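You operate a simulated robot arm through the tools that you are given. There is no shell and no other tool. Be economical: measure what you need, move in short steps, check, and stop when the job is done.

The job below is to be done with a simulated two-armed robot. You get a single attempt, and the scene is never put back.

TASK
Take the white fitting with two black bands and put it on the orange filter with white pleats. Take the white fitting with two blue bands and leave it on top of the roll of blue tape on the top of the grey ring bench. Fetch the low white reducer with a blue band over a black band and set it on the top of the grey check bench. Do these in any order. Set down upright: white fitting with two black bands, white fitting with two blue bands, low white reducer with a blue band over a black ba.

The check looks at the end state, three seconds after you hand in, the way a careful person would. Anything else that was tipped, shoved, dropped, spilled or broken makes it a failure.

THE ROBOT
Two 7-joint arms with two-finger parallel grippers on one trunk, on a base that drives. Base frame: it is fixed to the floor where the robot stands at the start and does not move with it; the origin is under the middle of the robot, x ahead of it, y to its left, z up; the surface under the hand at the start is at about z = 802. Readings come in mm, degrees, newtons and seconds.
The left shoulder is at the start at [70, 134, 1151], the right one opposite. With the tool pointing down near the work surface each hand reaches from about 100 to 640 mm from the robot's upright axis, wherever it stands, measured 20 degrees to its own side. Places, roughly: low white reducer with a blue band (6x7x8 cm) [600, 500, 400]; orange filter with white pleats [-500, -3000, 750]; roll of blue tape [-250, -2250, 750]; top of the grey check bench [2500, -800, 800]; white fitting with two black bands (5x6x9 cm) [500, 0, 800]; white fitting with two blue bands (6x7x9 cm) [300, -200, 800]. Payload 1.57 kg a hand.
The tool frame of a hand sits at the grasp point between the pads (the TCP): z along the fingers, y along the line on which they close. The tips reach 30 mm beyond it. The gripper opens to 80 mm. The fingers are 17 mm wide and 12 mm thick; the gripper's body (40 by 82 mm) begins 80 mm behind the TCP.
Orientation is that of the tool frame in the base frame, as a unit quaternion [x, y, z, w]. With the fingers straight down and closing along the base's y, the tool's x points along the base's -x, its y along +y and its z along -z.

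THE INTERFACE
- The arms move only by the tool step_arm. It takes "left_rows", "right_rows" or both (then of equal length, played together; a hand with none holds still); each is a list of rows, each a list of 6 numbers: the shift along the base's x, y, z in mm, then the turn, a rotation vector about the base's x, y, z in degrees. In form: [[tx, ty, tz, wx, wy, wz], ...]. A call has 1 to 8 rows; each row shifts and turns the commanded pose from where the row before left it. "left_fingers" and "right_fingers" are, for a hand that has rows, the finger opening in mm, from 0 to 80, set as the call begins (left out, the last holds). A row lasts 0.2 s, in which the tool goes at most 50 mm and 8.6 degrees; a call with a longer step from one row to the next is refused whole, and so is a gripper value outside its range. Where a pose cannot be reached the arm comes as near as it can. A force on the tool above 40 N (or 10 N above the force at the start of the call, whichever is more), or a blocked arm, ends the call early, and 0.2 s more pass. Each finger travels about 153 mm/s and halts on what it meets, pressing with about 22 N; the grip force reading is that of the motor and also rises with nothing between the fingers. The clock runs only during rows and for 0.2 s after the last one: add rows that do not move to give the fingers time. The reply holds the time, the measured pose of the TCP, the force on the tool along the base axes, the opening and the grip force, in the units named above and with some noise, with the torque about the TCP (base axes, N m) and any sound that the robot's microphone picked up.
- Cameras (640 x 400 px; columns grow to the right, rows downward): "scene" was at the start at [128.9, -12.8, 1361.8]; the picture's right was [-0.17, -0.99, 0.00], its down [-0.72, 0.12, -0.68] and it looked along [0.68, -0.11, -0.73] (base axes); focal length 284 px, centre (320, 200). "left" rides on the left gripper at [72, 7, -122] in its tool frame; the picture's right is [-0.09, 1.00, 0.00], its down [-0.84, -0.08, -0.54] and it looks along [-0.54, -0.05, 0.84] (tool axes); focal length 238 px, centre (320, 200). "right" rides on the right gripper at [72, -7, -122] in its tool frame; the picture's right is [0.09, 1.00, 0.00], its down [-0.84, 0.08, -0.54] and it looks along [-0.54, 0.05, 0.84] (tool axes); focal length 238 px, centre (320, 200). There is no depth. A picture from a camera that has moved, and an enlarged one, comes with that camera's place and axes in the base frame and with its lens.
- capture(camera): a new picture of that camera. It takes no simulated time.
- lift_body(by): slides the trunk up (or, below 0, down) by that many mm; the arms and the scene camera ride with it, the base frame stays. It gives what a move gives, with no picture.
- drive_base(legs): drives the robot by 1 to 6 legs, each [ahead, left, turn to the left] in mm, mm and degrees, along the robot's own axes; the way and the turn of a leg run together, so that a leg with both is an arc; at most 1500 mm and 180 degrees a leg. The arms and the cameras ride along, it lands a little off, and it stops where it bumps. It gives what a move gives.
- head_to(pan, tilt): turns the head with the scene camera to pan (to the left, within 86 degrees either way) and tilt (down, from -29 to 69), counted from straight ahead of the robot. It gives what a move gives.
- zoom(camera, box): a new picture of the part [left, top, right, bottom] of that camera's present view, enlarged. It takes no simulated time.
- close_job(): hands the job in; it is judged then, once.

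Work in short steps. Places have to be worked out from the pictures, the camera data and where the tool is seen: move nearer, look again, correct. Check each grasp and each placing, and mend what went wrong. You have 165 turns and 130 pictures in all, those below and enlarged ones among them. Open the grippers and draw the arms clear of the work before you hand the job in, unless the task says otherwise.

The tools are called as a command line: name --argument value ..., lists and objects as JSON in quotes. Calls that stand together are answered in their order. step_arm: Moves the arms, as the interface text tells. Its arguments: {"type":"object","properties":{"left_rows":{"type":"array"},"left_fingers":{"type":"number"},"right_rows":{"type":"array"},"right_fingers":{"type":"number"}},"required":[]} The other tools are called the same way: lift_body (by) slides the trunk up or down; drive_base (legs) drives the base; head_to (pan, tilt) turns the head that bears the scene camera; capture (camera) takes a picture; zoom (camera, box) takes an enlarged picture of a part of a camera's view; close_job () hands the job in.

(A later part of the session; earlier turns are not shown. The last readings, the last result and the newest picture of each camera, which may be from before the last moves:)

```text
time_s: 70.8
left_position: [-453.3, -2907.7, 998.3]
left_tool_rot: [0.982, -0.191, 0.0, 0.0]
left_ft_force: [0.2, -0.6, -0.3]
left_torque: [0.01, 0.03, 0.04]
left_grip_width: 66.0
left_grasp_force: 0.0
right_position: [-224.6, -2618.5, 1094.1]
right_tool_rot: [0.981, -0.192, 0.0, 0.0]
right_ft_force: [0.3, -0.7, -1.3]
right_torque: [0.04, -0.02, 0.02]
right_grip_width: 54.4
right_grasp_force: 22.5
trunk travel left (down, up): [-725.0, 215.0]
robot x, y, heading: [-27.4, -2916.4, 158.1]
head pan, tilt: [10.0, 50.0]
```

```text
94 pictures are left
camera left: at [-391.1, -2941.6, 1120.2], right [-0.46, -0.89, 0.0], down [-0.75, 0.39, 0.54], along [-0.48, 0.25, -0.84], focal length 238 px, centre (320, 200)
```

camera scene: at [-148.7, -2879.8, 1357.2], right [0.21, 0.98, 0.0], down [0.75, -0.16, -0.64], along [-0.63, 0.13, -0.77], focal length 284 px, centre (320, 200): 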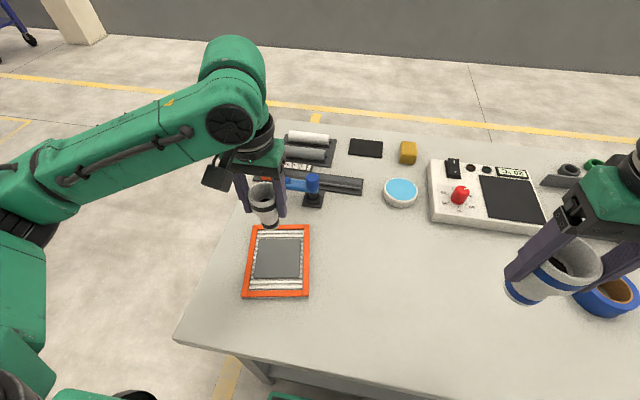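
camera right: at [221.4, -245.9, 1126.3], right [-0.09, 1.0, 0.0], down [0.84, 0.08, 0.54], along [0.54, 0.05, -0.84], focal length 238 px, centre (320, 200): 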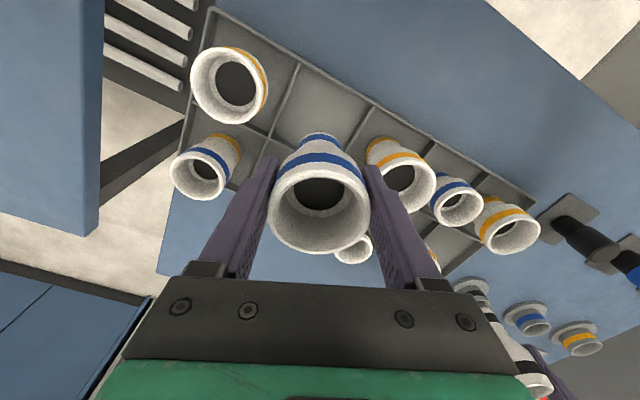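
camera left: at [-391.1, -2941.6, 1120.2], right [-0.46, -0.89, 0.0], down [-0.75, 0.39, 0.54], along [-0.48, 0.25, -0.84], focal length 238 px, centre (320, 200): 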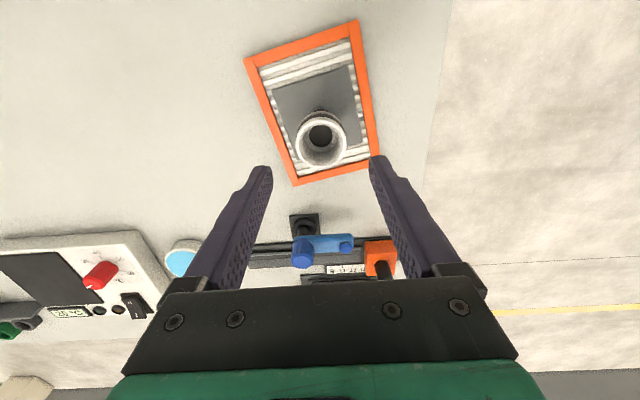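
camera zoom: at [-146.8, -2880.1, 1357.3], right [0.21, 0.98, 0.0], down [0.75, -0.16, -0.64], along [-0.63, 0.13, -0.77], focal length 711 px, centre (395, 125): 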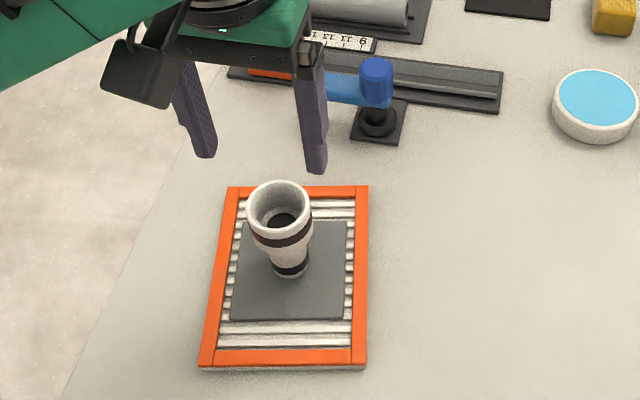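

The black-banded fitting stands upright on the filter. I raise the left hand, then slide the robot 350 mm right for the tape, which I put near (-265,-2280).

step_arm --left_rows '[[10, 0, 35, 0, 0, 0], [10, 0, 35, 0, 0, 0], [10, 0, 30, 0, 0, 0]]'

drive_base --legs '[[0, -350, 0]]'

head_to --pan -15 --tilt 50

capture --camera "scene"

capture --camera "right"

```text
time_s: 71.6
left_position: [-426.5, -2910.5, 1098.2]
left_tool_rot: [0.982, -0.191, 0.0, 0.0]
left_ft_force: [0.5, 0.9, -0.2]
left_torque: [0.04, 0.0, 0.0]
left_grip_width: 65.9
left_grasp_force: 0.1
right_position: [-224.5, -2618.3, 1094.8]
right_tool_rot: [0.982, -0.191, 0.0, 0.0]
right_ft_force: [0.0, 1.2, -0.8]
right_torque: [0.03, 0.0, 0.0]
right_grip_width: 53.9
right_grasp_force: 21.5
trunk travel left (down, up): [-725.0, 215.0]
robot x, y, heading: [-24.4, -2915.5, 158.2]
head pan, tilt: [10.0, 50.0]
```

```text
time_s: 73.9
left_position: [-296.0, -2585.6, 1097.3]
left_tool_rot: [0.982, -0.19, 0.0, -0.001]
left_ft_force: [0.1, 0.0, -0.3]
left_torque: [-0.02, -0.02, -0.02]
left_grip_width: 65.9
left_grasp_force: 0.0
right_position: [-95.5, -2293.2, 1094.4]
right_tool_rot: [0.982, -0.191, 0.0, 0.0]
right_ft_force: [-0.3, -0.6, -0.6]
right_torque: [0.02, 0.01, 0.07]
right_grip_width: 54.3
right_grasp_force: 22.3
trunk travel left (down, up): [-725.0, 215.0]
robot x, y, heading: [107.5, -2590.5, 158.0]
head pan, tilt: [10.0, 50.0]
```

```text
time_s: 74.8
left_position: [-296.2, -2585.0, 1097.6]
left_tool_rot: [0.982, -0.19, 0.0, 0.0]
left_ft_force: [1.4, 0.2, 0.8]
left_torque: [0.0, -0.02, 0.0]
left_grip_width: 65.8
left_grasp_force: 0.0
right_position: [-95.5, -2293.5, 1094.2]
right_tool_rot: [0.982, -0.191, 0.0, -0.001]
right_ft_force: [0.9, -0.6, -0.9]
right_torque: [-0.03, -0.02, 0.02]
right_grip_width: 54.5
right_grasp_force: 21.7
trunk travel left (down, up): [-725.0, 215.0]
robot x, y, heading: [104.7, -2590.0, 157.9]
head pan, tilt: [-15.0, 50.0]
```

```text
93 pictures are left
camera scene: at [-2.7, -2525.1, 1357.3], right [0.6, 0.8, 0.0], down [0.61, -0.46, -0.64], along [-0.51, 0.39, -0.77], focal length 284 px, centre (320, 200)
```

scene: 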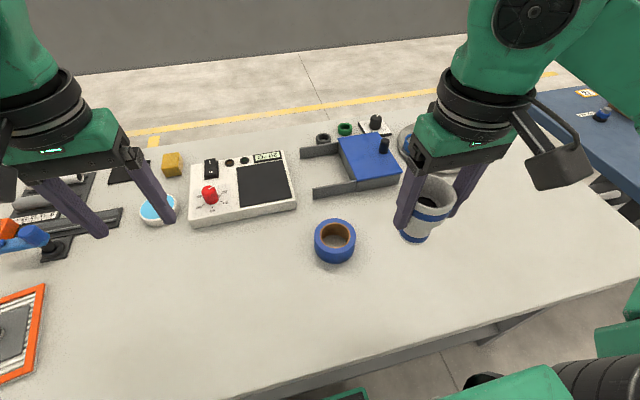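

```text
92 pictures are left
camera right: at [-25.6, -2314.4, 1216.1], right [-0.29, -0.96, 0.0], down [-0.81, 0.24, 0.54], along [-0.52, 0.16, -0.84], focal length 238 px, centre (320, 200)
```

right: 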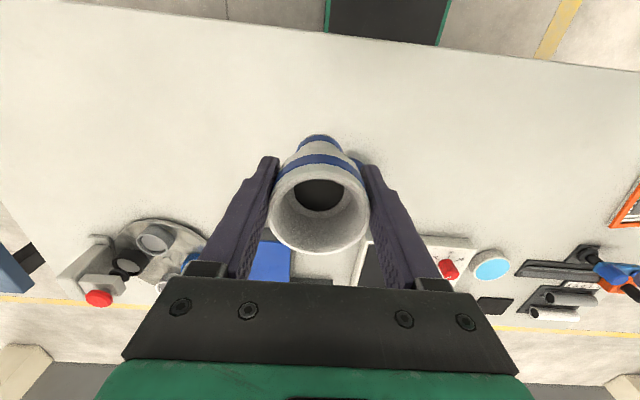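

The tape roll is near (-254,-2288). I zoom to see the ring's hole versus the fitting's foot.

zoom --camera "scene" --box '[280, 170, 480, 290]'

zoom --camera "right" --box '[250, 120, 390, 260]'

```text
3.20 times, centred on (380, 230) of scene
camera zoom: at [-2.7, -2525.1, 1357.3], right [0.6, 0.8, 0.0], down [0.61, -0.46, -0.64], along [-0.51, 0.39, -0.77], focal length 910 px, centre (128, 104)
```

zoom: 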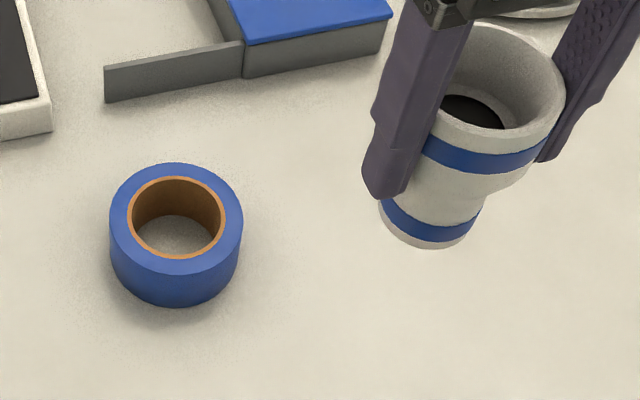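

```text
2.86 times, centred on (320, 190) of right
camera zoom: at [-25.6, -2314.4, 1216.1], right [-0.29, -0.96, 0.0], down [-0.81, 0.24, 0.54], along [-0.52, 0.16, -0.84], focal length 681 px, centre (320, 229)
```

zoom: 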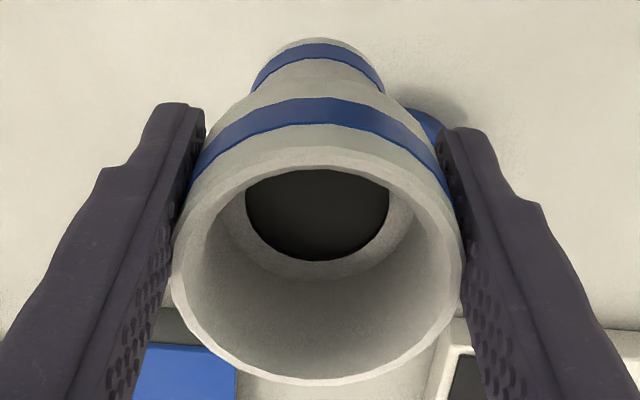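

The hole looks wider (~60 mm) than the fitting's foot (~43 mm), so placement matters. I measure the roll carefully with a tighter zoom.

zoom --camera "scene" --box '[304, 210, 368, 274]'

zoom --camera "scene" --box '[385, 170, 465, 250]'

```text
6.25 times, centred on (336, 242) of scene
camera zoom: at [-2.7, -2525.1, 1357.3], right [0.6, 0.8, 0.0], down [0.61, -0.46, -0.64], along [-0.51, 0.39, -0.77], focal length 1778 px, centre (220, -62)
```

zoom: 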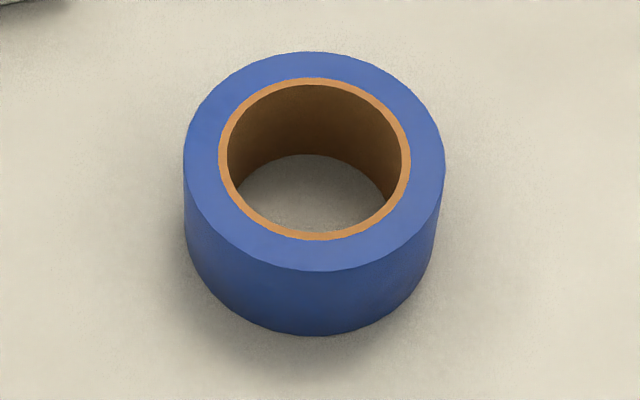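

```text
5.00 times, centred on (425, 210) of scene
camera zoom: at [-2.7, -2525.1, 1357.3], right [0.6, 0.8, 0.0], down [0.61, -0.46, -0.64], along [-0.51, 0.39, -0.77], focal length 1422 px, centre (-205, 150)
```

zoom: 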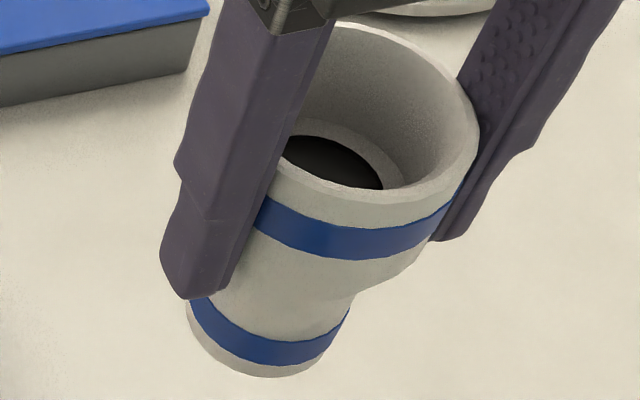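

The roll measures about 88 mm outside, 59 mm hole, 48 mm high, centred near (-243,-2301). The foot (45 mm) must stand over the wall, about 32 mm off the roll's centre, so I aim for the far side at (-273,-2289). I move there at z 1000 and look.

step_arm --right_rows '[[-35, 1, -10, 0, 0, 0], [-35, 1, -20, 0, 0, 0], [-35, 1, -20, 0, 0, 0], [-36, 1, -22, 0, 0, 0], [-36, 0, -22, 0, 0, 0], [0, 0, 0, 0, 0, 0]]'

capture --camera "right"

zoom --camera "scene" --box '[270, 140, 400, 270]'

```text
time_s: 76.2
left_position: [-296.1, -2585.1, 1097.9]
left_tool_rot: [0.982, -0.19, 0.0, 0.001]
left_ft_force: [-1.1, 0.4, -0.7]
left_torque: [0.0, 0.01, -0.01]
left_grip_width: 66.0
left_grasp_force: 0.2
right_position: [-271.1, -2289.8, 1001.1]
right_tool_rot: [0.982, -0.191, -0.001, -0.001]
right_ft_force: [-0.2, -0.5, -0.3]
right_torque: [0.01, 0.03, -0.01]
right_grip_width: 54.3
right_grasp_force: 22.6
trunk travel left (down, up): [-725.0, 215.0]
robot x, y, heading: [107.8, -2590.1, 158.1]
head pan, tilt: [-15.0, 50.0]
```

```text
87 pictures are left
camera right: at [-202.7, -2311.4, 1123.5], right [-0.29, -0.96, 0.0], down [-0.8, 0.24, 0.54], along [-0.52, 0.16, -0.84], focal length 238 px, centre (320, 200)
```

right: 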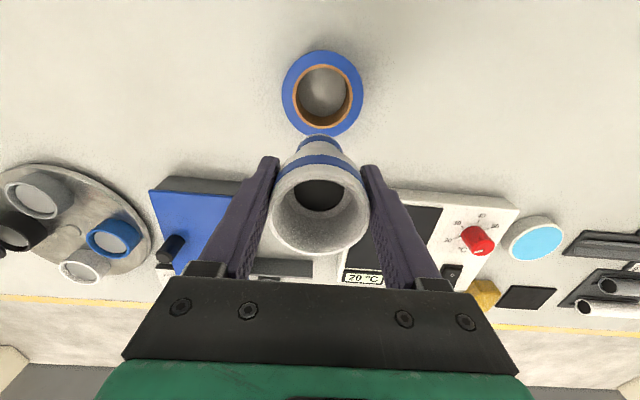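

```text
3.08 times, centred on (335, 205) of scene
camera zoom: at [-1.6, -2524.9, 1357.4], right [0.6, 0.8, 0.0], down [0.61, -0.46, -0.64], along [-0.51, 0.39, -0.77], focal length 875 px, centre (274, 185)
```

zoom: 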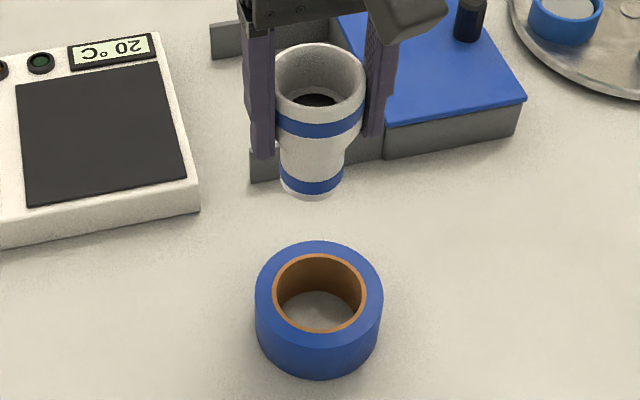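

Both cameras agree on the roll centre (-243,-2301), and the fitting axis is near (-272,-2288): exactly the 33 mm offset wanted. I lower to just above the roll and look.

step_arm --right_rows '[[0, 0, -25, 0, 0, 0], [0, 0, -25, 0, 0, 0], [0, 0, -18, 0, 0, 0], [0, 0, 0, 0, 0, 0]]'

zoom --camera "right" --box '[220, 0, 420, 150]'

zoom --camera "scene" --box '[290, 170, 390, 270]'

```text
time_s: 77.2
left_position: [-296.5, -2584.1, 1098.1]
left_tool_rot: [0.982, -0.19, 0.0, -0.001]
left_ft_force: [0.0, 0.3, -0.2]
left_torque: [0.03, 0.01, -0.01]
left_grip_width: 66.0
left_grasp_force: 0.1
right_position: [-272.6, -2289.5, 932.8]
right_tool_rot: [0.982, -0.19, 0.0, 0.0]
right_ft_force: [-0.2, -0.1, -1.7]
right_torque: [-0.04, 0.01, 0.0]
right_grip_width: 54.3
right_grasp_force: 22.1
trunk travel left (down, up): [-725.0, 215.0]
robot x, y, heading: [105.7, -2589.5, 158.3]
head pan, tilt: [-15.0, 50.0]
```

```text
2.67 times, centred on (320, 75) of right
camera zoom: at [-203.1, -2310.2, 1054.5], right [-0.29, -0.96, 0.0], down [-0.81, 0.24, 0.54], along [-0.52, 0.16, -0.84], focal length 636 px, centre (320, 533)
```

zoom: 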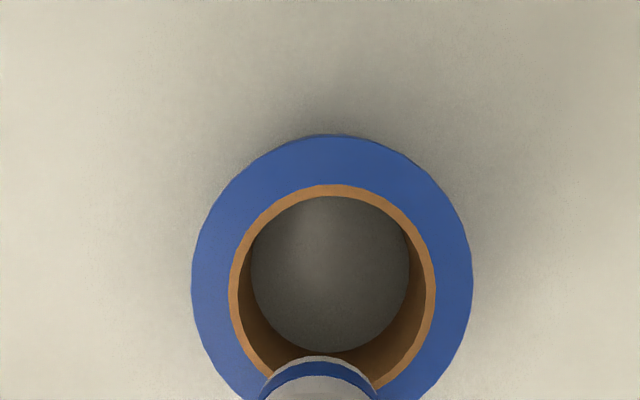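

```text
4.00 times, centred on (340, 220) of scene
camera zoom: at [-2.8, -2525.0, 1357.3], right [0.6, 0.8, 0.0], down [0.61, -0.46, -0.64], along [-0.51, 0.39, -0.77], focal length 1138 px, centre (240, 120)
```

zoom: 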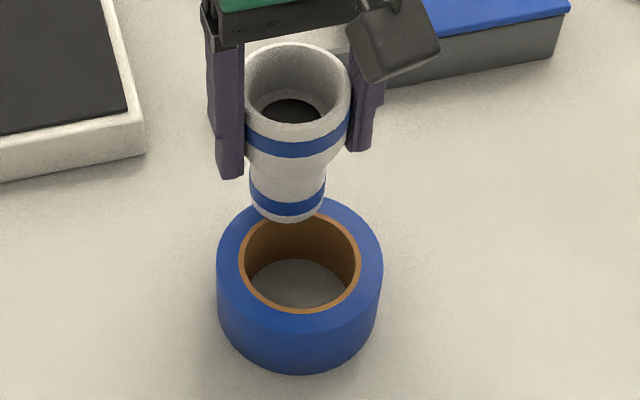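

The foot axis measures 34.7 mm from the roll centre; ideal is about 33. I nudge 1.5 mm and descend slowly to contact.

step_arm --right_rows '[[1.5, -1.5, -4, 0, 0, 0], [0, 0, -4, 0, 0, 0], [0, 0, -4, 0, 0, 0], [0, 0, -3, 0, 0, 0], [0, 0, -3, 0, 0, 0], [0, 0, -3, 0, 0, 0], [0, 0, -3, 0, 0, 0], [0, 0, -3, 0, 0, 0]]'

zoom --camera "scene" --box '[290, 170, 390, 270]'

zoom --camera "right" --box '[220, 0, 420, 150]'

```text
time_s: 79.0
left_position: [-293.8, -2586.0, 1099.1]
left_tool_rot: [0.982, -0.189, -0.001, 0.0]
left_ft_force: [-0.7, 0.3, -0.4]
left_torque: [0.02, 0.02, 0.0]
left_grip_width: 66.1
left_grasp_force: 0.2
right_position: [-269.7, -2292.1, 908.5]
right_tool_rot: [0.982, -0.19, -0.002, 0.0]
right_ft_force: [-0.8, 3.1, 18.4]
right_torque: [0.09, 0.07, 0.01]
right_grip_width: 54.8
right_grasp_force: 21.7
trunk travel left (down, up): [-725.0, 215.0]
robot x, y, heading: [104.6, -2590.5, 158.1]
head pan, tilt: [-15.0, 50.0]
```

```text
4.00 times, centred on (340, 220) of scene
camera zoom: at [0.0, -2526.4, 1357.7], right [0.6, 0.8, 0.0], down [0.61, -0.46, -0.64], along [-0.52, 0.39, -0.76], focal length 1138 px, centre (240, 120)
```

zoom: 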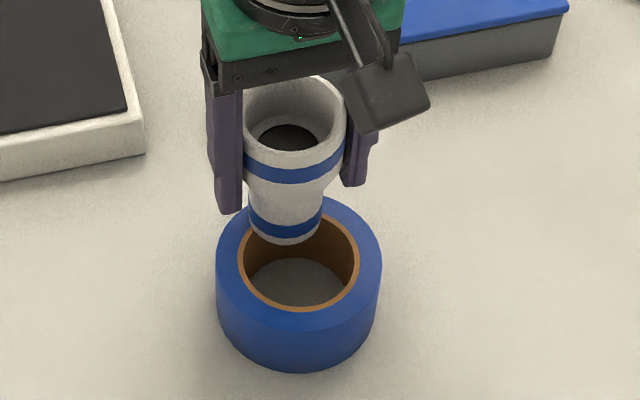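

```text
2.67 times, centred on (320, 75) of right
camera zoom: at [-199.5, -2313.0, 1028.7], right [-0.29, -0.96, 0.0], down [-0.8, 0.24, 0.55], along [-0.52, 0.16, -0.84], focal length 636 px, centre (320, 533)
```

zoom: 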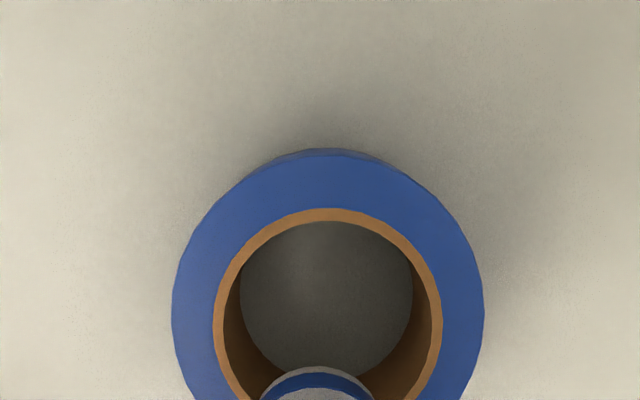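

Contact at 18 N with the foot's axis about 32 mm from the roll centre. I ease off slightly and then release gently in stages.

step_arm --right_rows '[[0, 0, 1, 0, 0, 0], [0, 0, 0.7, 0, 0, 0], [0, 0, 0, 0, 0, 0]]'

step_arm --right_rows '[[0, 0, 0, 0, 0, 0], [0, 0, 0, 0, 0, 0], [0, 0, 0, 0, 0, 0]]' --right_fingers 60

zoom --camera "scene" --box '[290, 170, 390, 270]'

```text
time_s: 79.8
left_position: [-295.0, -2585.9, 1098.1]
left_tool_rot: [0.982, -0.19, 0.0, -0.001]
left_ft_force: [0.0, -0.2, 0.1]
left_torque: [0.03, 0.03, 0.03]
left_grip_width: 66.0
left_grasp_force: 0.0
right_position: [-268.7, -2291.9, 906.7]
right_tool_rot: [0.982, -0.191, 0.001, 0.0]
right_ft_force: [0.1, 1.1, 8.5]
right_torque: [-0.02, 0.12, -0.01]
right_grip_width: 54.4
right_grasp_force: 21.8
trunk travel left (down, up): [-725.0, 215.0]
robot x, y, heading: [107.6, -2587.2, 157.9]
head pan, tilt: [-15.0, 50.0]
```

```text
time_s: 80.6
left_position: [-296.9, -2585.7, 1098.0]
left_tool_rot: [0.982, -0.19, 0.0, 0.0]
left_ft_force: [-0.7, -0.2, 0.0]
left_torque: [0.01, 0.02, -0.01]
left_grip_width: 66.1
left_grasp_force: 0.0
right_position: [-270.4, -2291.1, 906.7]
right_tool_rot: [0.982, -0.19, 0.0, 0.0]
right_ft_force: [0.5, -1.0, 0.7]
right_torque: [-0.02, 0.0, 0.01]
right_grip_width: 60.1
right_grasp_force: 0.1
trunk travel left (down, up): [-725.0, 215.0]
robot x, y, heading: [105.6, -2589.8, 157.9]
head pan, tilt: [-15.0, 50.0]
```

```text
4.00 times, centred on (340, 220) of scene
camera zoom: at [-2.8, -2524.9, 1357.3], right [0.6, 0.8, 0.0], down [0.61, -0.46, -0.64], along [-0.51, 0.39, -0.77], focal length 1138 px, centre (240, 120)
```

zoom: 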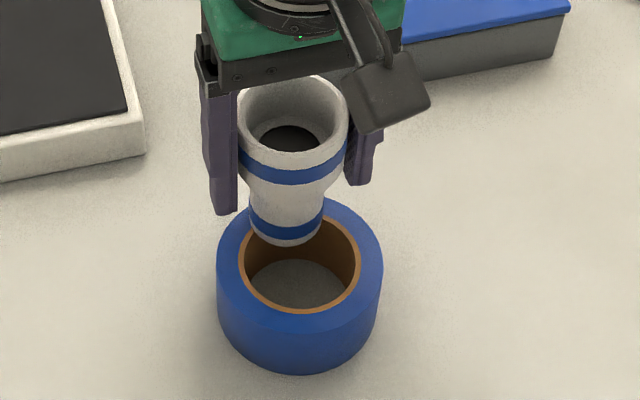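

It stands free with the fingers 60 mm apart. I open a little more and lift straight up.

step_arm --right_rows '[[0, 0, 0, 0, 0, 0], [0, 0, 0, 0, 0, 0], [0, 0, 10, 0, 0, 0], [0, 0, 25, 0, 0, 0], [0, 0, 45, 0, 0, 0], [0, 0, 45, 0, 0, 0], [0, 0, 45, 0, 0, 0], [0, 0, 20, 0, 0, 0]]' --right_fingers 70

zoom --camera "scene" --box '[270, 150, 410, 280]'

capture --camera "right"

```text
time_s: 82.4
left_position: [-294.8, -2584.7, 1097.8]
left_tool_rot: [0.982, -0.19, 0.0, 0.0]
left_ft_force: [-0.2, 0.6, 0.4]
left_torque: [-0.01, 0.01, 0.02]
left_grip_width: 66.0
left_grasp_force: 0.0
right_position: [-270.2, -2293.1, 1099.0]
right_tool_rot: [0.981, -0.192, 0.0, 0.0]
right_ft_force: [0.0, -0.7, 0.4]
right_torque: [-0.02, -0.04, -0.01]
right_grip_width: 69.9
right_grasp_force: 0.1
trunk travel left (down, up): [-725.0, 215.0]
robot x, y, heading: [104.1, -2589.9, 157.9]
head pan, tilt: [-15.0, 50.0]
```

```text
3.08 times, centred on (340, 215) of scene
camera zoom: at [-2.3, -2525.5, 1357.4], right [0.6, 0.8, 0.0], down [0.61, -0.46, -0.64], along [-0.51, 0.39, -0.77], focal length 875 px, centre (258, 154)
```

zoom: 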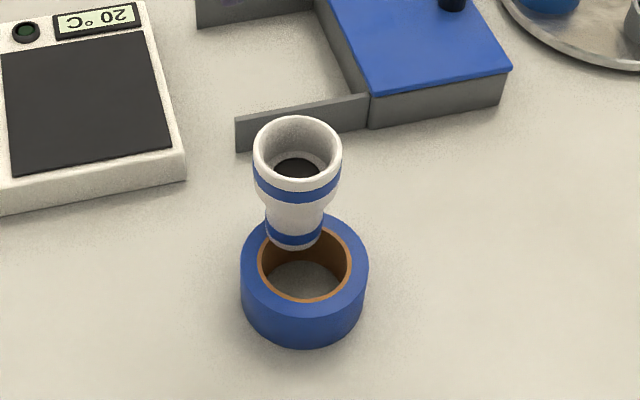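

```text
79 pictures are left
camera right: at [-201.9, -2313.2, 1220.6], right [-0.29, -0.96, 0.0], down [-0.81, 0.24, 0.54], along [-0.52, 0.16, -0.84], focal length 238 px, centre (320, 200)
```

right: 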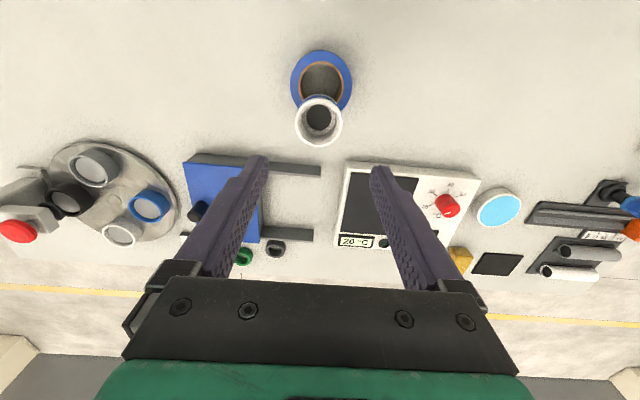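

The blue-banded fitting stands on the roll. I retract both hands and drive back around the bench end to the aisle.

step_arm --right_rows '[[37, -15, 0, 0, 0, 0], [37, -15, 0, 0, 0, 0], [37, -15, 0, 0, 0, 0], [37, -15, 0, 0, 0, 0]]'

drive_base --legs '[[-350, 0, 0], [-190, 493, 0], [34, 769, 0], [714, 235, 0], [743, 31, 0]]'

head_to --pan -60 --tilt 30

capture --camera "scene"

```text
time_s: 83.4
left_position: [-294.1, -2585.6, 1098.0]
left_tool_rot: [0.982, -0.19, 0.0, -0.001]
left_ft_force: [-0.5, 0.5, 0.1]
left_torque: [-0.01, 0.0, 0.02]
left_grip_width: 65.9
left_grasp_force: 0.1
right_position: [-119.7, -2353.3, 1099.7]
right_tool_rot: [0.982, -0.191, -0.001, 0.0]
right_ft_force: [0.9, -0.7, -0.7]
right_torque: [0.0, 0.04, -0.03]
right_grip_width: 70.0
right_grasp_force: 0.1
trunk travel left (down, up): [-725.0, 215.0]
robot x, y, heading: [105.9, -2586.2, 157.9]
head pan, tilt: [-15.0, 50.0]
```

```text
time_s: 99.4
left_position: [-1742.7, -3659.8, 1096.7]
left_tool_rot: [0.983, -0.183, 0.0, 0.0]
left_ft_force: [-0.3, 0.1, 0.0]
left_torque: [-0.03, 0.02, -0.03]
left_grip_width: 66.0
left_grasp_force: 0.1
right_position: [-1569.3, -3425.7, 1100.4]
right_tool_rot: [0.983, -0.184, -0.001, 0.001]
right_ft_force: [-0.5, -0.7, -0.2]
right_torque: [0.02, 0.01, -0.01]
right_grip_width: 69.8
right_grasp_force: 0.0
trunk travel left (down, up): [-725.0, 215.0]
robot x, y, heading: [-1338.6, -3658.2, 158.9]
head pan, tilt: [-15.0, 50.0]
```

```text
time_s: 100.5
left_position: [-1742.8, -3659.6, 1095.6]
left_tool_rot: [0.983, -0.184, -0.001, 0.0]
left_ft_force: [1.0, -0.4, 0.1]
left_torque: [-0.01, 0.02, 0.01]
left_grip_width: 66.0
left_grasp_force: 0.1
right_position: [-1571.3, -3424.5, 1099.9]
right_tool_rot: [0.983, -0.185, -0.001, 0.0]
right_ft_force: [-0.4, 0.1, 0.1]
right_torque: [-0.01, -0.02, 0.01]
right_grip_width: 69.8
right_grasp_force: 0.2
trunk travel left (down, up): [-725.0, 215.0]
robot x, y, heading: [-1336.9, -3661.6, 158.7]
head pan, tilt: [-60.0, 30.0]
```

```text
78 pictures are left
camera scene: at [-1401.6, -3552.6, 1386.8], right [0.99, 0.15, 0.0], down [0.08, -0.49, -0.87], along [-0.13, 0.86, -0.5], focal length 284 px, centre (320, 200)
```

scene: 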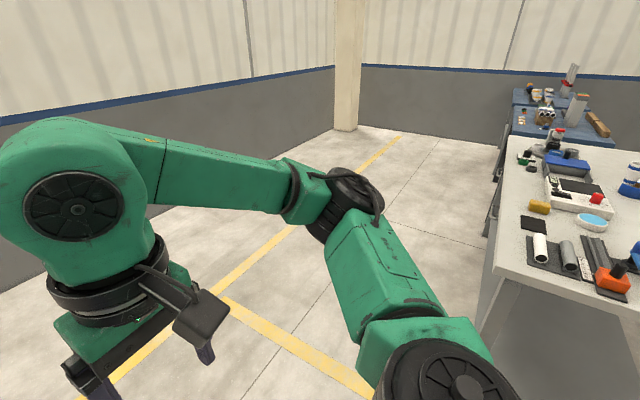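

Position is good. I go up the aisle, turning to run parallel to the benches, back toward the first table.

drive_base --legs '[[614, -577, 0], [0, 0, -91], [863, 0, 0], [864, 0, 0], [1392, 20, 0]]'

head_to --pan -40 --tilt 30

capture --camera "scene"

```text
time_s: 123.7
left_position: [-563.1, 393.8, 1097.6]
left_tool_rot: [-0.554, 0.833, 0.0, -0.001]
left_ft_force: [0.4, 0.6, 0.9]
left_torque: [-0.01, 0.01, -0.02]
left_grip_width: 66.0
left_grasp_force: 0.0
right_position: [-332.3, 214.9, 1099.3]
right_tool_rot: [-0.553, 0.833, 0.0, 0.0]
right_ft_force: [-0.7, -0.1, 0.0]
right_torque: [0.01, -0.04, -0.04]
right_grip_width: 69.8
right_grasp_force: 0.0
trunk travel left (down, up): [-725.0, 215.0]
robot x, y, heading: [-575.5, -8.3, 67.0]
head pan, tilt: [-60.0, 30.0]
```

```text
time_s: 124.5
left_position: [-562.3, 393.8, 1097.1]
left_tool_rot: [-0.553, 0.833, 0.0, 0.001]
left_ft_force: [0.1, -0.4, 0.1]
left_torque: [0.02, 0.05, 0.03]
left_grip_width: 66.0
left_grasp_force: 0.0
right_position: [-332.6, 215.3, 1099.2]
right_tool_rot: [-0.552, 0.834, 0.0, 0.001]
right_ft_force: [0.0, -0.8, 0.0]
right_torque: [-0.01, -0.03, 0.01]
right_grip_width: 69.7
right_grasp_force: 0.1
trunk travel left (down, up): [-725.0, 215.0]
robot x, y, heading: [-571.4, -10.5, 67.3]
head pan, tilt: [-40.0, 30.0]
```

```text
77 pictures are left
camera scene: at [-474.5, 80.6, 1386.9], right [0.46, -0.89, 0.0], down [-0.45, -0.23, -0.87], along [0.77, 0.39, -0.5], focal length 284 px, centre (320, 200)
```

scene: 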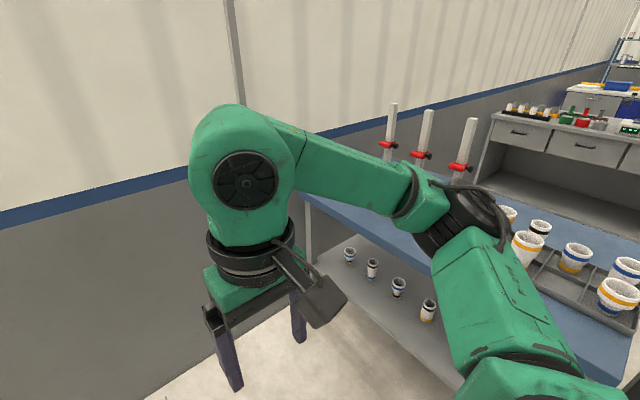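

The lower shelf under the table carries four small pieces. I zoom in on them.

zoom --camera "scene" --box '[320, 230, 460, 340]'

```text
3.64 times, centred on (390, 285) of scene
camera zoom: at [-474.5, 80.6, 1386.9], right [0.46, -0.89, 0.0], down [-0.45, -0.23, -0.87], along [0.77, 0.39, -0.5], focal length 1035 px, centre (66, -109)
```

zoom: 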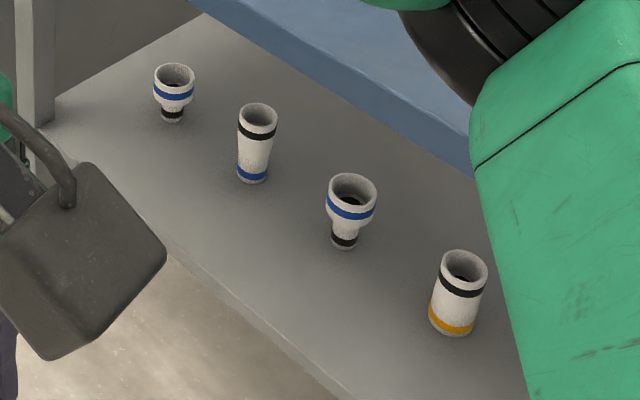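

Piece #1 (leftmost, blue over black, near (600,450)) matches the listed place; #3 looks like a taller variant. I turn to face the table squarely (heading -22°) and slide left in front of it.

drive_base --legs '[[0, 0, -89], [0, 700, 0]]'

lift_body --by -350

head_to --pan 5 --tilt 25

capture --camera "scene"

```text
time_s: 132.1
left_position: [72.6, 624.8, 1101.3]
left_tool_rot: [0.188, 0.982, 0.006, 0.001]
left_ft_force: [0.8, 0.5, -0.1]
left_torque: [0.02, 0.04, -0.01]
left_grip_width: 65.6
left_grasp_force: 0.2
right_position: [-99.5, 392.0, 1099.0]
right_tool_rot: [0.187, 0.982, 0.006, 0.003]
right_ft_force: [0.1, -0.6, -0.3]
right_torque: [-0.02, -0.01, -0.02]
right_grip_width: 70.0
right_grasp_force: 0.1
trunk travel left (down, up): [-725.0, 215.0]
robot x, y, heading: [-321.7, 639.5, -21.5]
head pan, tilt: [-40.0, 30.0]
stopped in leg 2: the robot was blocked; the commanded pose is now the measured one
```

```text
time_s: 135.5
left_position: [73.4, 625.9, 751.2]
left_tool_rot: [0.187, 0.982, 0.009, 0.002]
left_ft_force: [0.2, 0.0, 0.1]
left_torque: [0.02, 0.0, -0.06]
left_grip_width: 66.2
left_grasp_force: 0.1
right_position: [-99.7, 392.3, 747.9]
right_tool_rot: [0.187, 0.982, 0.009, 0.003]
right_ft_force: [-0.9, -1.2, -0.6]
right_torque: [0.02, 0.02, 0.03]
right_grip_width: 70.0
right_grasp_force: 0.1
trunk travel left (down, up): [-375.0, 565.0]
robot x, y, heading: [-322.3, 641.0, -21.5]
head pan, tilt: [-40.0, 30.0]
```

```text
time_s: 136.6
left_position: [73.3, 625.0, 751.3]
left_tool_rot: [0.188, 0.982, 0.009, 0.001]
left_ft_force: [0.5, -0.8, 0.4]
left_torque: [-0.04, 0.0, 0.01]
left_grip_width: 66.0
left_grasp_force: 0.1
right_position: [-98.4, 392.9, 747.3]
right_tool_rot: [0.186, 0.982, 0.009, 0.004]
right_ft_force: [0.6, 0.1, 0.1]
right_torque: [0.05, -0.01, -0.02]
right_grip_width: 70.1
right_grasp_force: 0.1
trunk travel left (down, up): [-375.0, 565.0]
robot x, y, heading: [-319.7, 638.3, -21.5]
head pan, tilt: [5.0, 25.0]
```

```text
75 pictures are left
camera scene: at [-195.8, 580.2, 1045.2], right [-0.28, -0.96, -0.02], down [-0.4, 0.13, -0.91], along [0.87, -0.25, -0.42], focal length 284 px, centre (320, 200)
```

scene: 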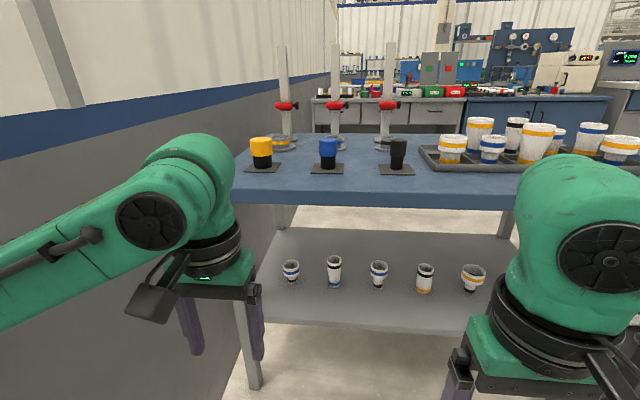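

The left arm touched the wall, so I shift 90 mm right to free it, then zoom on the shelf pieces.

drive_base --legs '[[0, -90, 0]]'

capture --camera "scene"

zoom --camera "scene" --box '[220, 220, 420, 330]'

```text
time_s: 137.7
left_position: [46.8, 551.2, 746.4]
left_tool_rot: [0.188, 0.982, 0.002, -0.001]
left_ft_force: [-1.1, -0.2, 0.4]
left_torque: [0.03, 0.01, 0.0]
left_grip_width: 66.1
left_grasp_force: 0.2
right_position: [-125.8, 318.1, 749.1]
right_tool_rot: [0.187, 0.982, 0.001, 0.0]
right_ft_force: [-0.3, 0.7, 0.0]
right_torque: [-0.01, 0.0, 0.03]
right_grip_width: 69.8
right_grasp_force: 0.1
trunk travel left (down, up): [-375.0, 565.0]
robot x, y, heading: [-354.4, 554.2, -21.5]
head pan, tilt: [5.0, 25.0]
```

```text
74 pictures are left
camera scene: at [-219.3, 510.5, 1044.8], right [-0.28, -0.96, 0.0], down [-0.41, 0.12, -0.91], along [0.87, -0.26, -0.42], focal length 284 px, centre (320, 200)
```

scene: 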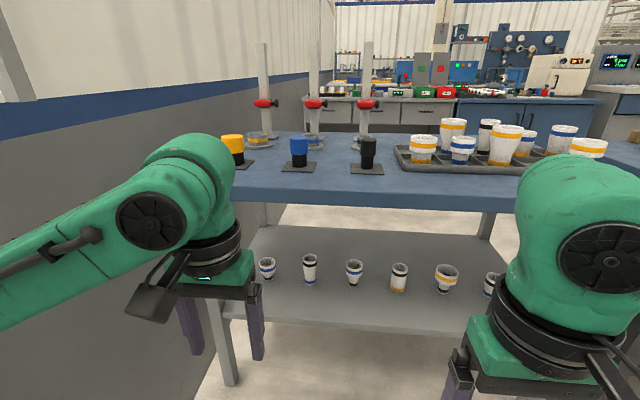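

```text
3.20 times, centred on (320, 275) of scene
camera zoom: at [-219.3, 510.5, 1044.8], right [-0.28, -0.96, 0.0], down [-0.41, 0.12, -0.91], along [0.87, -0.26, -0.42], focal length 910 px, centre (320, -40)
```

zoom: 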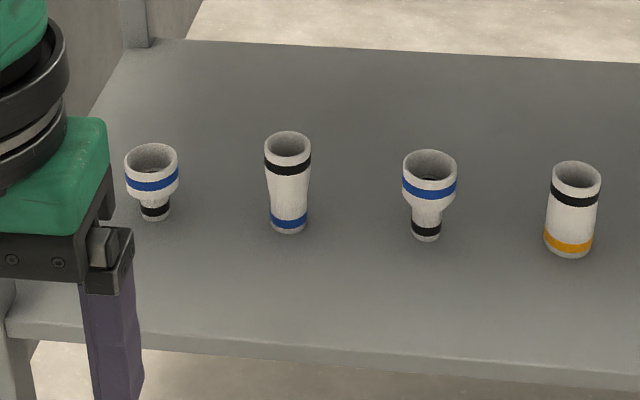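

Measured: #1 is ~75 mm tall (low), #3 ~98 mm, so #1 at (614,456), shelf z about 350, is the target. I lower another 100 mm and pitch the left hand 45° forward, here in free space.

lift_body --by -100

step_arm --left_rows '[[0, 0, 0, -2.75, -6.98, 0], [0, 0, 0, -2.75, -6.98, 0], [0, 0, 0, -2.75, -6.98, 0], [0, 0, 0, -2.75, -6.98, 0], [0, 0, 0, -2.75, -6.98, 0], [0, 0, 0, -2.75, -6.98, 0], [0, 0, 0, 0, 0, 0]]' --left_fingers 80

capture --camera "scene"

capture --camera "left"

```text
time_s: 139.0
left_position: [47.2, 552.1, 645.6]
left_tool_rot: [0.188, 0.982, 0.001, -0.002]
left_ft_force: [-0.1, -0.1, -0.1]
left_torque: [-0.01, 0.06, 0.0]
left_grip_width: 65.8
left_grasp_force: 0.0
right_position: [-124.8, 319.6, 650.8]
right_tool_rot: [0.187, 0.982, 0.0, 0.0]
right_ft_force: [0.4, 0.4, -0.2]
right_torque: [0.02, -0.01, -0.03]
right_grip_width: 70.1
right_grasp_force: 0.0
trunk travel left (down, up): [-275.0, 665.0]
robot x, y, heading: [-353.1, 554.6, -21.3]
head pan, tilt: [5.0, 25.0]
```

```text
time_s: 140.6
left_position: [46.9, 552.7, 646.2]
left_tool_rot: [0.186, 0.969, -0.031, 0.159]
left_ft_force: [-0.5, -0.2, -1.0]
left_torque: [-0.02, -0.01, 0.0]
left_grip_width: 79.9
left_grasp_force: 0.1
left hand out of reach, approached as far as the arm can: row 3, 4, 5, 6
right_position: [-125.5, 319.4, 648.6]
right_tool_rot: [0.187, 0.982, 0.001, 0.001]
right_ft_force: [0.6, -0.5, 0.9]
right_torque: [-0.01, -0.01, 0.02]
right_grip_width: 70.2
right_grasp_force: 0.0
trunk travel left (down, up): [-275.0, 665.0]
robot x, y, heading: [-353.1, 557.0, -21.7]
head pan, tilt: [5.0, 25.0]
```

```text
72 pictures are left
camera scene: at [-219.0, 511.4, 944.8], right [-0.28, -0.96, 0.0], down [-0.41, 0.12, -0.91], along [0.87, -0.26, -0.42], focal length 284 px, centre (320, 200)
```

scene: 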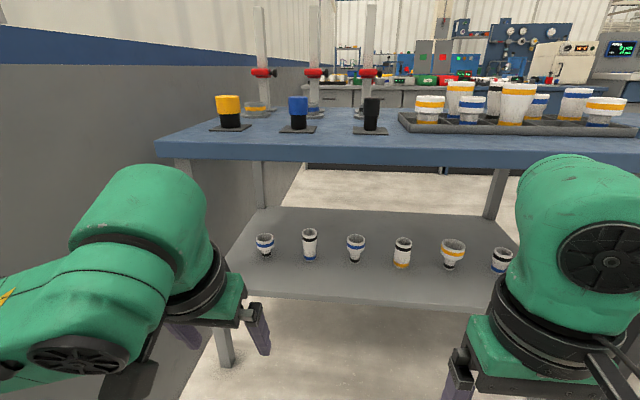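

```text
71 pictures are left
camera left: at [-51.2, 597.6, 738.9], right [0.45, 0.89, 0.03], down [0.55, -0.3, 0.78], along [0.71, -0.33, -0.62], focal length 238 px, centre (320, 200)
```

left: 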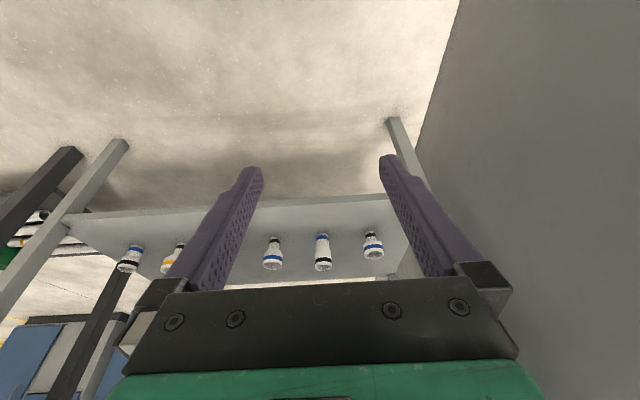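

The tilt is limited to ~18° so close to the body. I extend the hand 160 mm forward (the table edge is still well ahead) and see if the tilt completes.

step_arm --left_rows '[[37, -15, 0, 0, 0, 0], [37, -15, 0, 0, 0, 0], [37, -15, 0, 0, 0, 0], [37, -15, 0, 0, 0, 0], [0, 0, 0, 0, 0, 0]]'

```text
time_s: 141.8
left_position: [194.9, 492.9, 646.5]
left_tool_rot: [0.185, 0.969, -0.029, 0.158]
left_ft_force: [0.2, 0.2, 1.6]
left_torque: [-0.02, -0.03, -0.02]
left_grip_width: 80.0
left_grasp_force: 0.1
right_position: [-124.8, 318.0, 649.9]
right_tool_rot: [0.186, 0.983, 0.0, 0.0]
right_ft_force: [0.4, 0.5, 0.5]
right_torque: [0.03, -0.06, 0.01]
right_grip_width: 69.9
right_grasp_force: 0.0
trunk travel left (down, up): [-275.0, 665.0]
robot x, y, heading: [-350.0, 553.9, -21.6]
head pan, tilt: [5.0, 25.0]
```

The hand moved forward and kept its 18° tilt. I add the remaining tilt in rows.

step_arm --left_rows '[[0, 0, 0, -2.57, -6.51, 0], [0, 0, 0, -2.57, -6.51, 0], [0, 0, 0, -2.57, -6.51, 0], [0, 0, 0, -2.57, -6.51, 0], [0, 0, 0, 0, 0, 0]]'

capture --camera "scene"

capture --camera "left"

```text
time_s: 143.0
left_position: [195.1, 491.7, 646.3]
left_tool_rot: [0.172, 0.902, -0.073, 0.389]
left_ft_force: [-0.1, -0.1, 0.6]
left_torque: [-0.01, -0.02, -0.01]
left_grip_width: 80.1
left_grasp_force: 0.1
right_position: [-125.1, 319.2, 647.7]
right_tool_rot: [0.186, 0.982, 0.0, 0.0]
right_ft_force: [-0.3, -0.3, 0.4]
right_torque: [0.02, 0.0, -0.01]
right_grip_width: 70.2
right_grasp_force: 0.1
trunk travel left (down, up): [-275.0, 665.0]
robot x, y, heading: [-353.6, 554.8, -21.4]
head pan, tilt: [5.0, 25.0]
```

```text
70 pictures are left
camera scene: at [-219.0, 511.4, 944.8], right [-0.28, -0.96, 0.0], down [-0.41, 0.12, -0.91], along [0.87, -0.26, -0.42], focal length 284 px, centre (320, 200)
```

scene: 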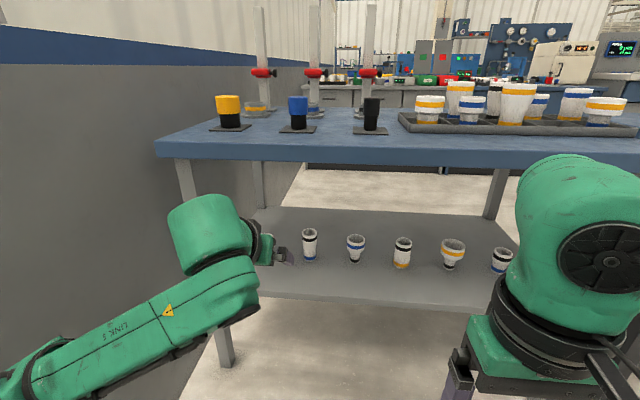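

```text
69 pictures are left
camera left: at [68.7, 549.2, 677.7], right [0.42, 0.9, 0.07], down [0.14, -0.14, 0.98], along [0.89, -0.41, -0.18], focal length 238 px, centre (320, 200)
```

left: 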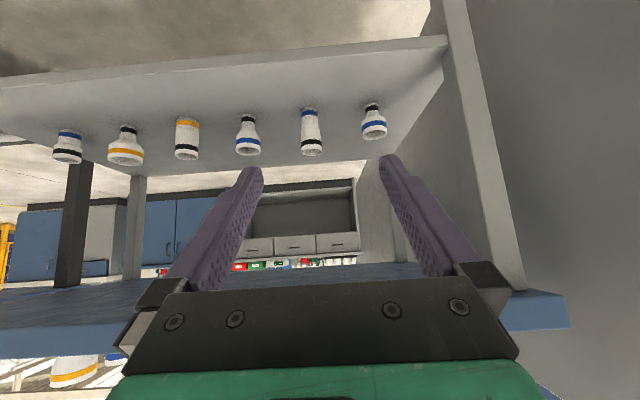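

The tool is now pitched 43° above-forward, and the wrist view confirms #1 near (615,455). I lower the trunk 150 mm and drive in 200 mm, then check clearances.

lift_body --by -150

drive_base --legs '[[200, 30, 0]]'

head_to --pan 15 --tilt 40

capture --camera "scene"

capture --camera "left"

```text
time_s: 144.8
left_position: [195.2, 493.2, 498.1]
left_tool_rot: [0.172, 0.902, -0.073, 0.388]
left_ft_force: [-0.2, -0.5, -0.1]
left_torque: [0.02, 0.02, 0.0]
left_grip_width: 80.1
left_grasp_force: 0.1
right_position: [-125.4, 319.9, 499.1]
right_tool_rot: [0.187, 0.982, 0.0, 0.0]
right_ft_force: [-0.5, -0.1, 1.0]
right_torque: [0.0, 0.0, -0.01]
right_grip_width: 70.2
right_grasp_force: 0.1
trunk travel left (down, up): [-125.0, 815.0]
robot x, y, heading: [-352.5, 556.8, -21.5]
head pan, tilt: [5.0, 25.0]
```

```text
time_s: 146.4
left_position: [392.1, 442.8, 496.0]
left_tool_rot: [0.174, 0.902, -0.075, 0.389]
left_ft_force: [0.0, 0.4, 1.1]
left_torque: [-0.01, -0.01, 0.02]
left_grip_width: 79.9
left_grasp_force: 0.1
right_position: [71.0, 271.9, 499.2]
right_tool_rot: [0.188, 0.982, 0.0, 0.0]
right_ft_force: [-0.3, -0.4, 0.0]
right_torque: [-0.02, -0.02, 0.01]
right_grip_width: 70.3
right_grasp_force: 0.1
trunk travel left (down, up): [-125.0, 815.0]
robot x, y, heading: [-158.9, 510.1, -21.7]
head pan, tilt: [5.0, 25.0]
```

```text
time_s: 147.2
left_position: [391.1, 443.5, 496.4]
left_tool_rot: [0.173, 0.902, -0.074, 0.389]
left_ft_force: [-0.1, 1.3, -0.3]
left_torque: [0.01, -0.03, -0.03]
left_grip_width: 79.8
left_grasp_force: 0.0
right_position: [69.4, 271.9, 498.8]
right_tool_rot: [0.189, 0.982, 0.0, 0.0]
right_ft_force: [-0.4, 0.6, -0.3]
right_torque: [0.02, 0.0, -0.01]
right_grip_width: 70.1
right_grasp_force: 0.0
trunk travel left (down, up): [-125.0, 815.0]
robot x, y, heading: [-155.6, 509.1, -21.6]
head pan, tilt: [15.0, 40.0]
```

```text
68 pictures are left
camera scene: at [-26.2, 481.2, 771.6], right [-0.12, -0.99, 0.0], down [-0.64, 0.08, -0.77], along [0.76, -0.09, -0.64], focal length 284 px, centre (320, 200)
```

scene: 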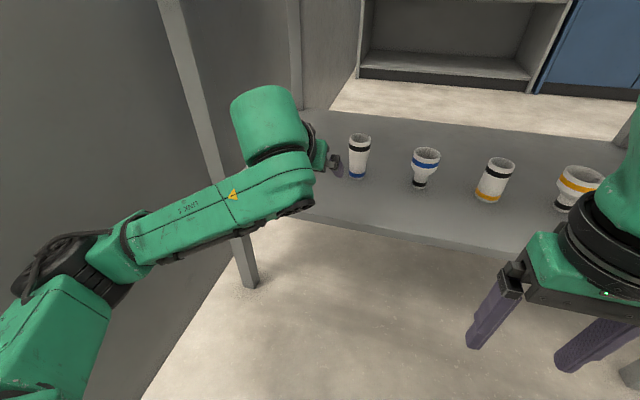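

```text
67 pictures are left
camera left: at [265.4, 501.0, 527.9], right [0.43, 0.9, 0.07], down [0.14, -0.14, 0.98], along [0.89, -0.41, -0.19], focal length 238 px, centre (320, 200)
```

left: 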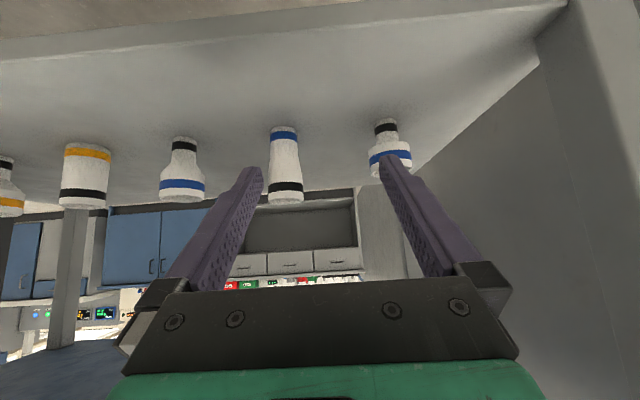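

The elbow is near the table leg if I drive much more, so I'll extend the arm instead. I shift the hand 93 mm left to line up with #1 and lower 50 mm.

step_arm --left_rows '[[11, 28, -16, 0, 0, 0], [11, 28, -16, 0, 0, 0], [12, 30, -18, 0, 0, 0], [0, 0, 0, 0, 0, 0]]'

capture --camera "left"

capture --camera "scene"

```text
time_s: 148.2
left_position: [426.5, 530.7, 447.3]
left_tool_rot: [0.173, 0.902, -0.074, 0.389]
left_ft_force: [1.1, 0.3, -0.7]
left_torque: [-0.03, -0.01, -0.01]
left_grip_width: 79.7
left_grasp_force: 0.1
right_position: [69.6, 271.5, 499.9]
right_tool_rot: [0.189, 0.982, 0.001, -0.001]
right_ft_force: [-0.3, 0.4, -0.9]
right_torque: [0.0, 0.0, 0.02]
right_grip_width: 69.5
right_grasp_force: 0.0
trunk travel left (down, up): [-125.0, 815.0]
robot x, y, heading: [-159.9, 509.0, -21.7]
head pan, tilt: [15.0, 40.0]
```

```text
66 pictures are left
camera left: at [300.2, 589.1, 478.1], right [0.43, 0.9, 0.07], down [0.14, -0.14, 0.98], along [0.89, -0.41, -0.18], focal length 238 px, centre (320, 200)
```

left: 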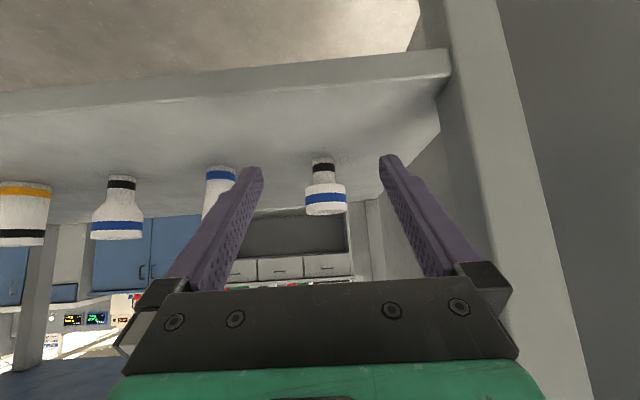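

```text
65 pictures are left
camera scene: at [-26.2, 481.3, 771.5], right [-0.12, -0.99, 0.0], down [-0.64, 0.08, -0.77], along [0.76, -0.09, -0.64], focal length 284 px, centre (320, 200)
```

scene: 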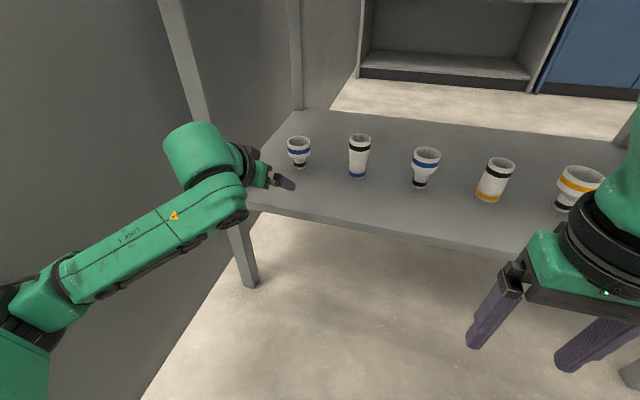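

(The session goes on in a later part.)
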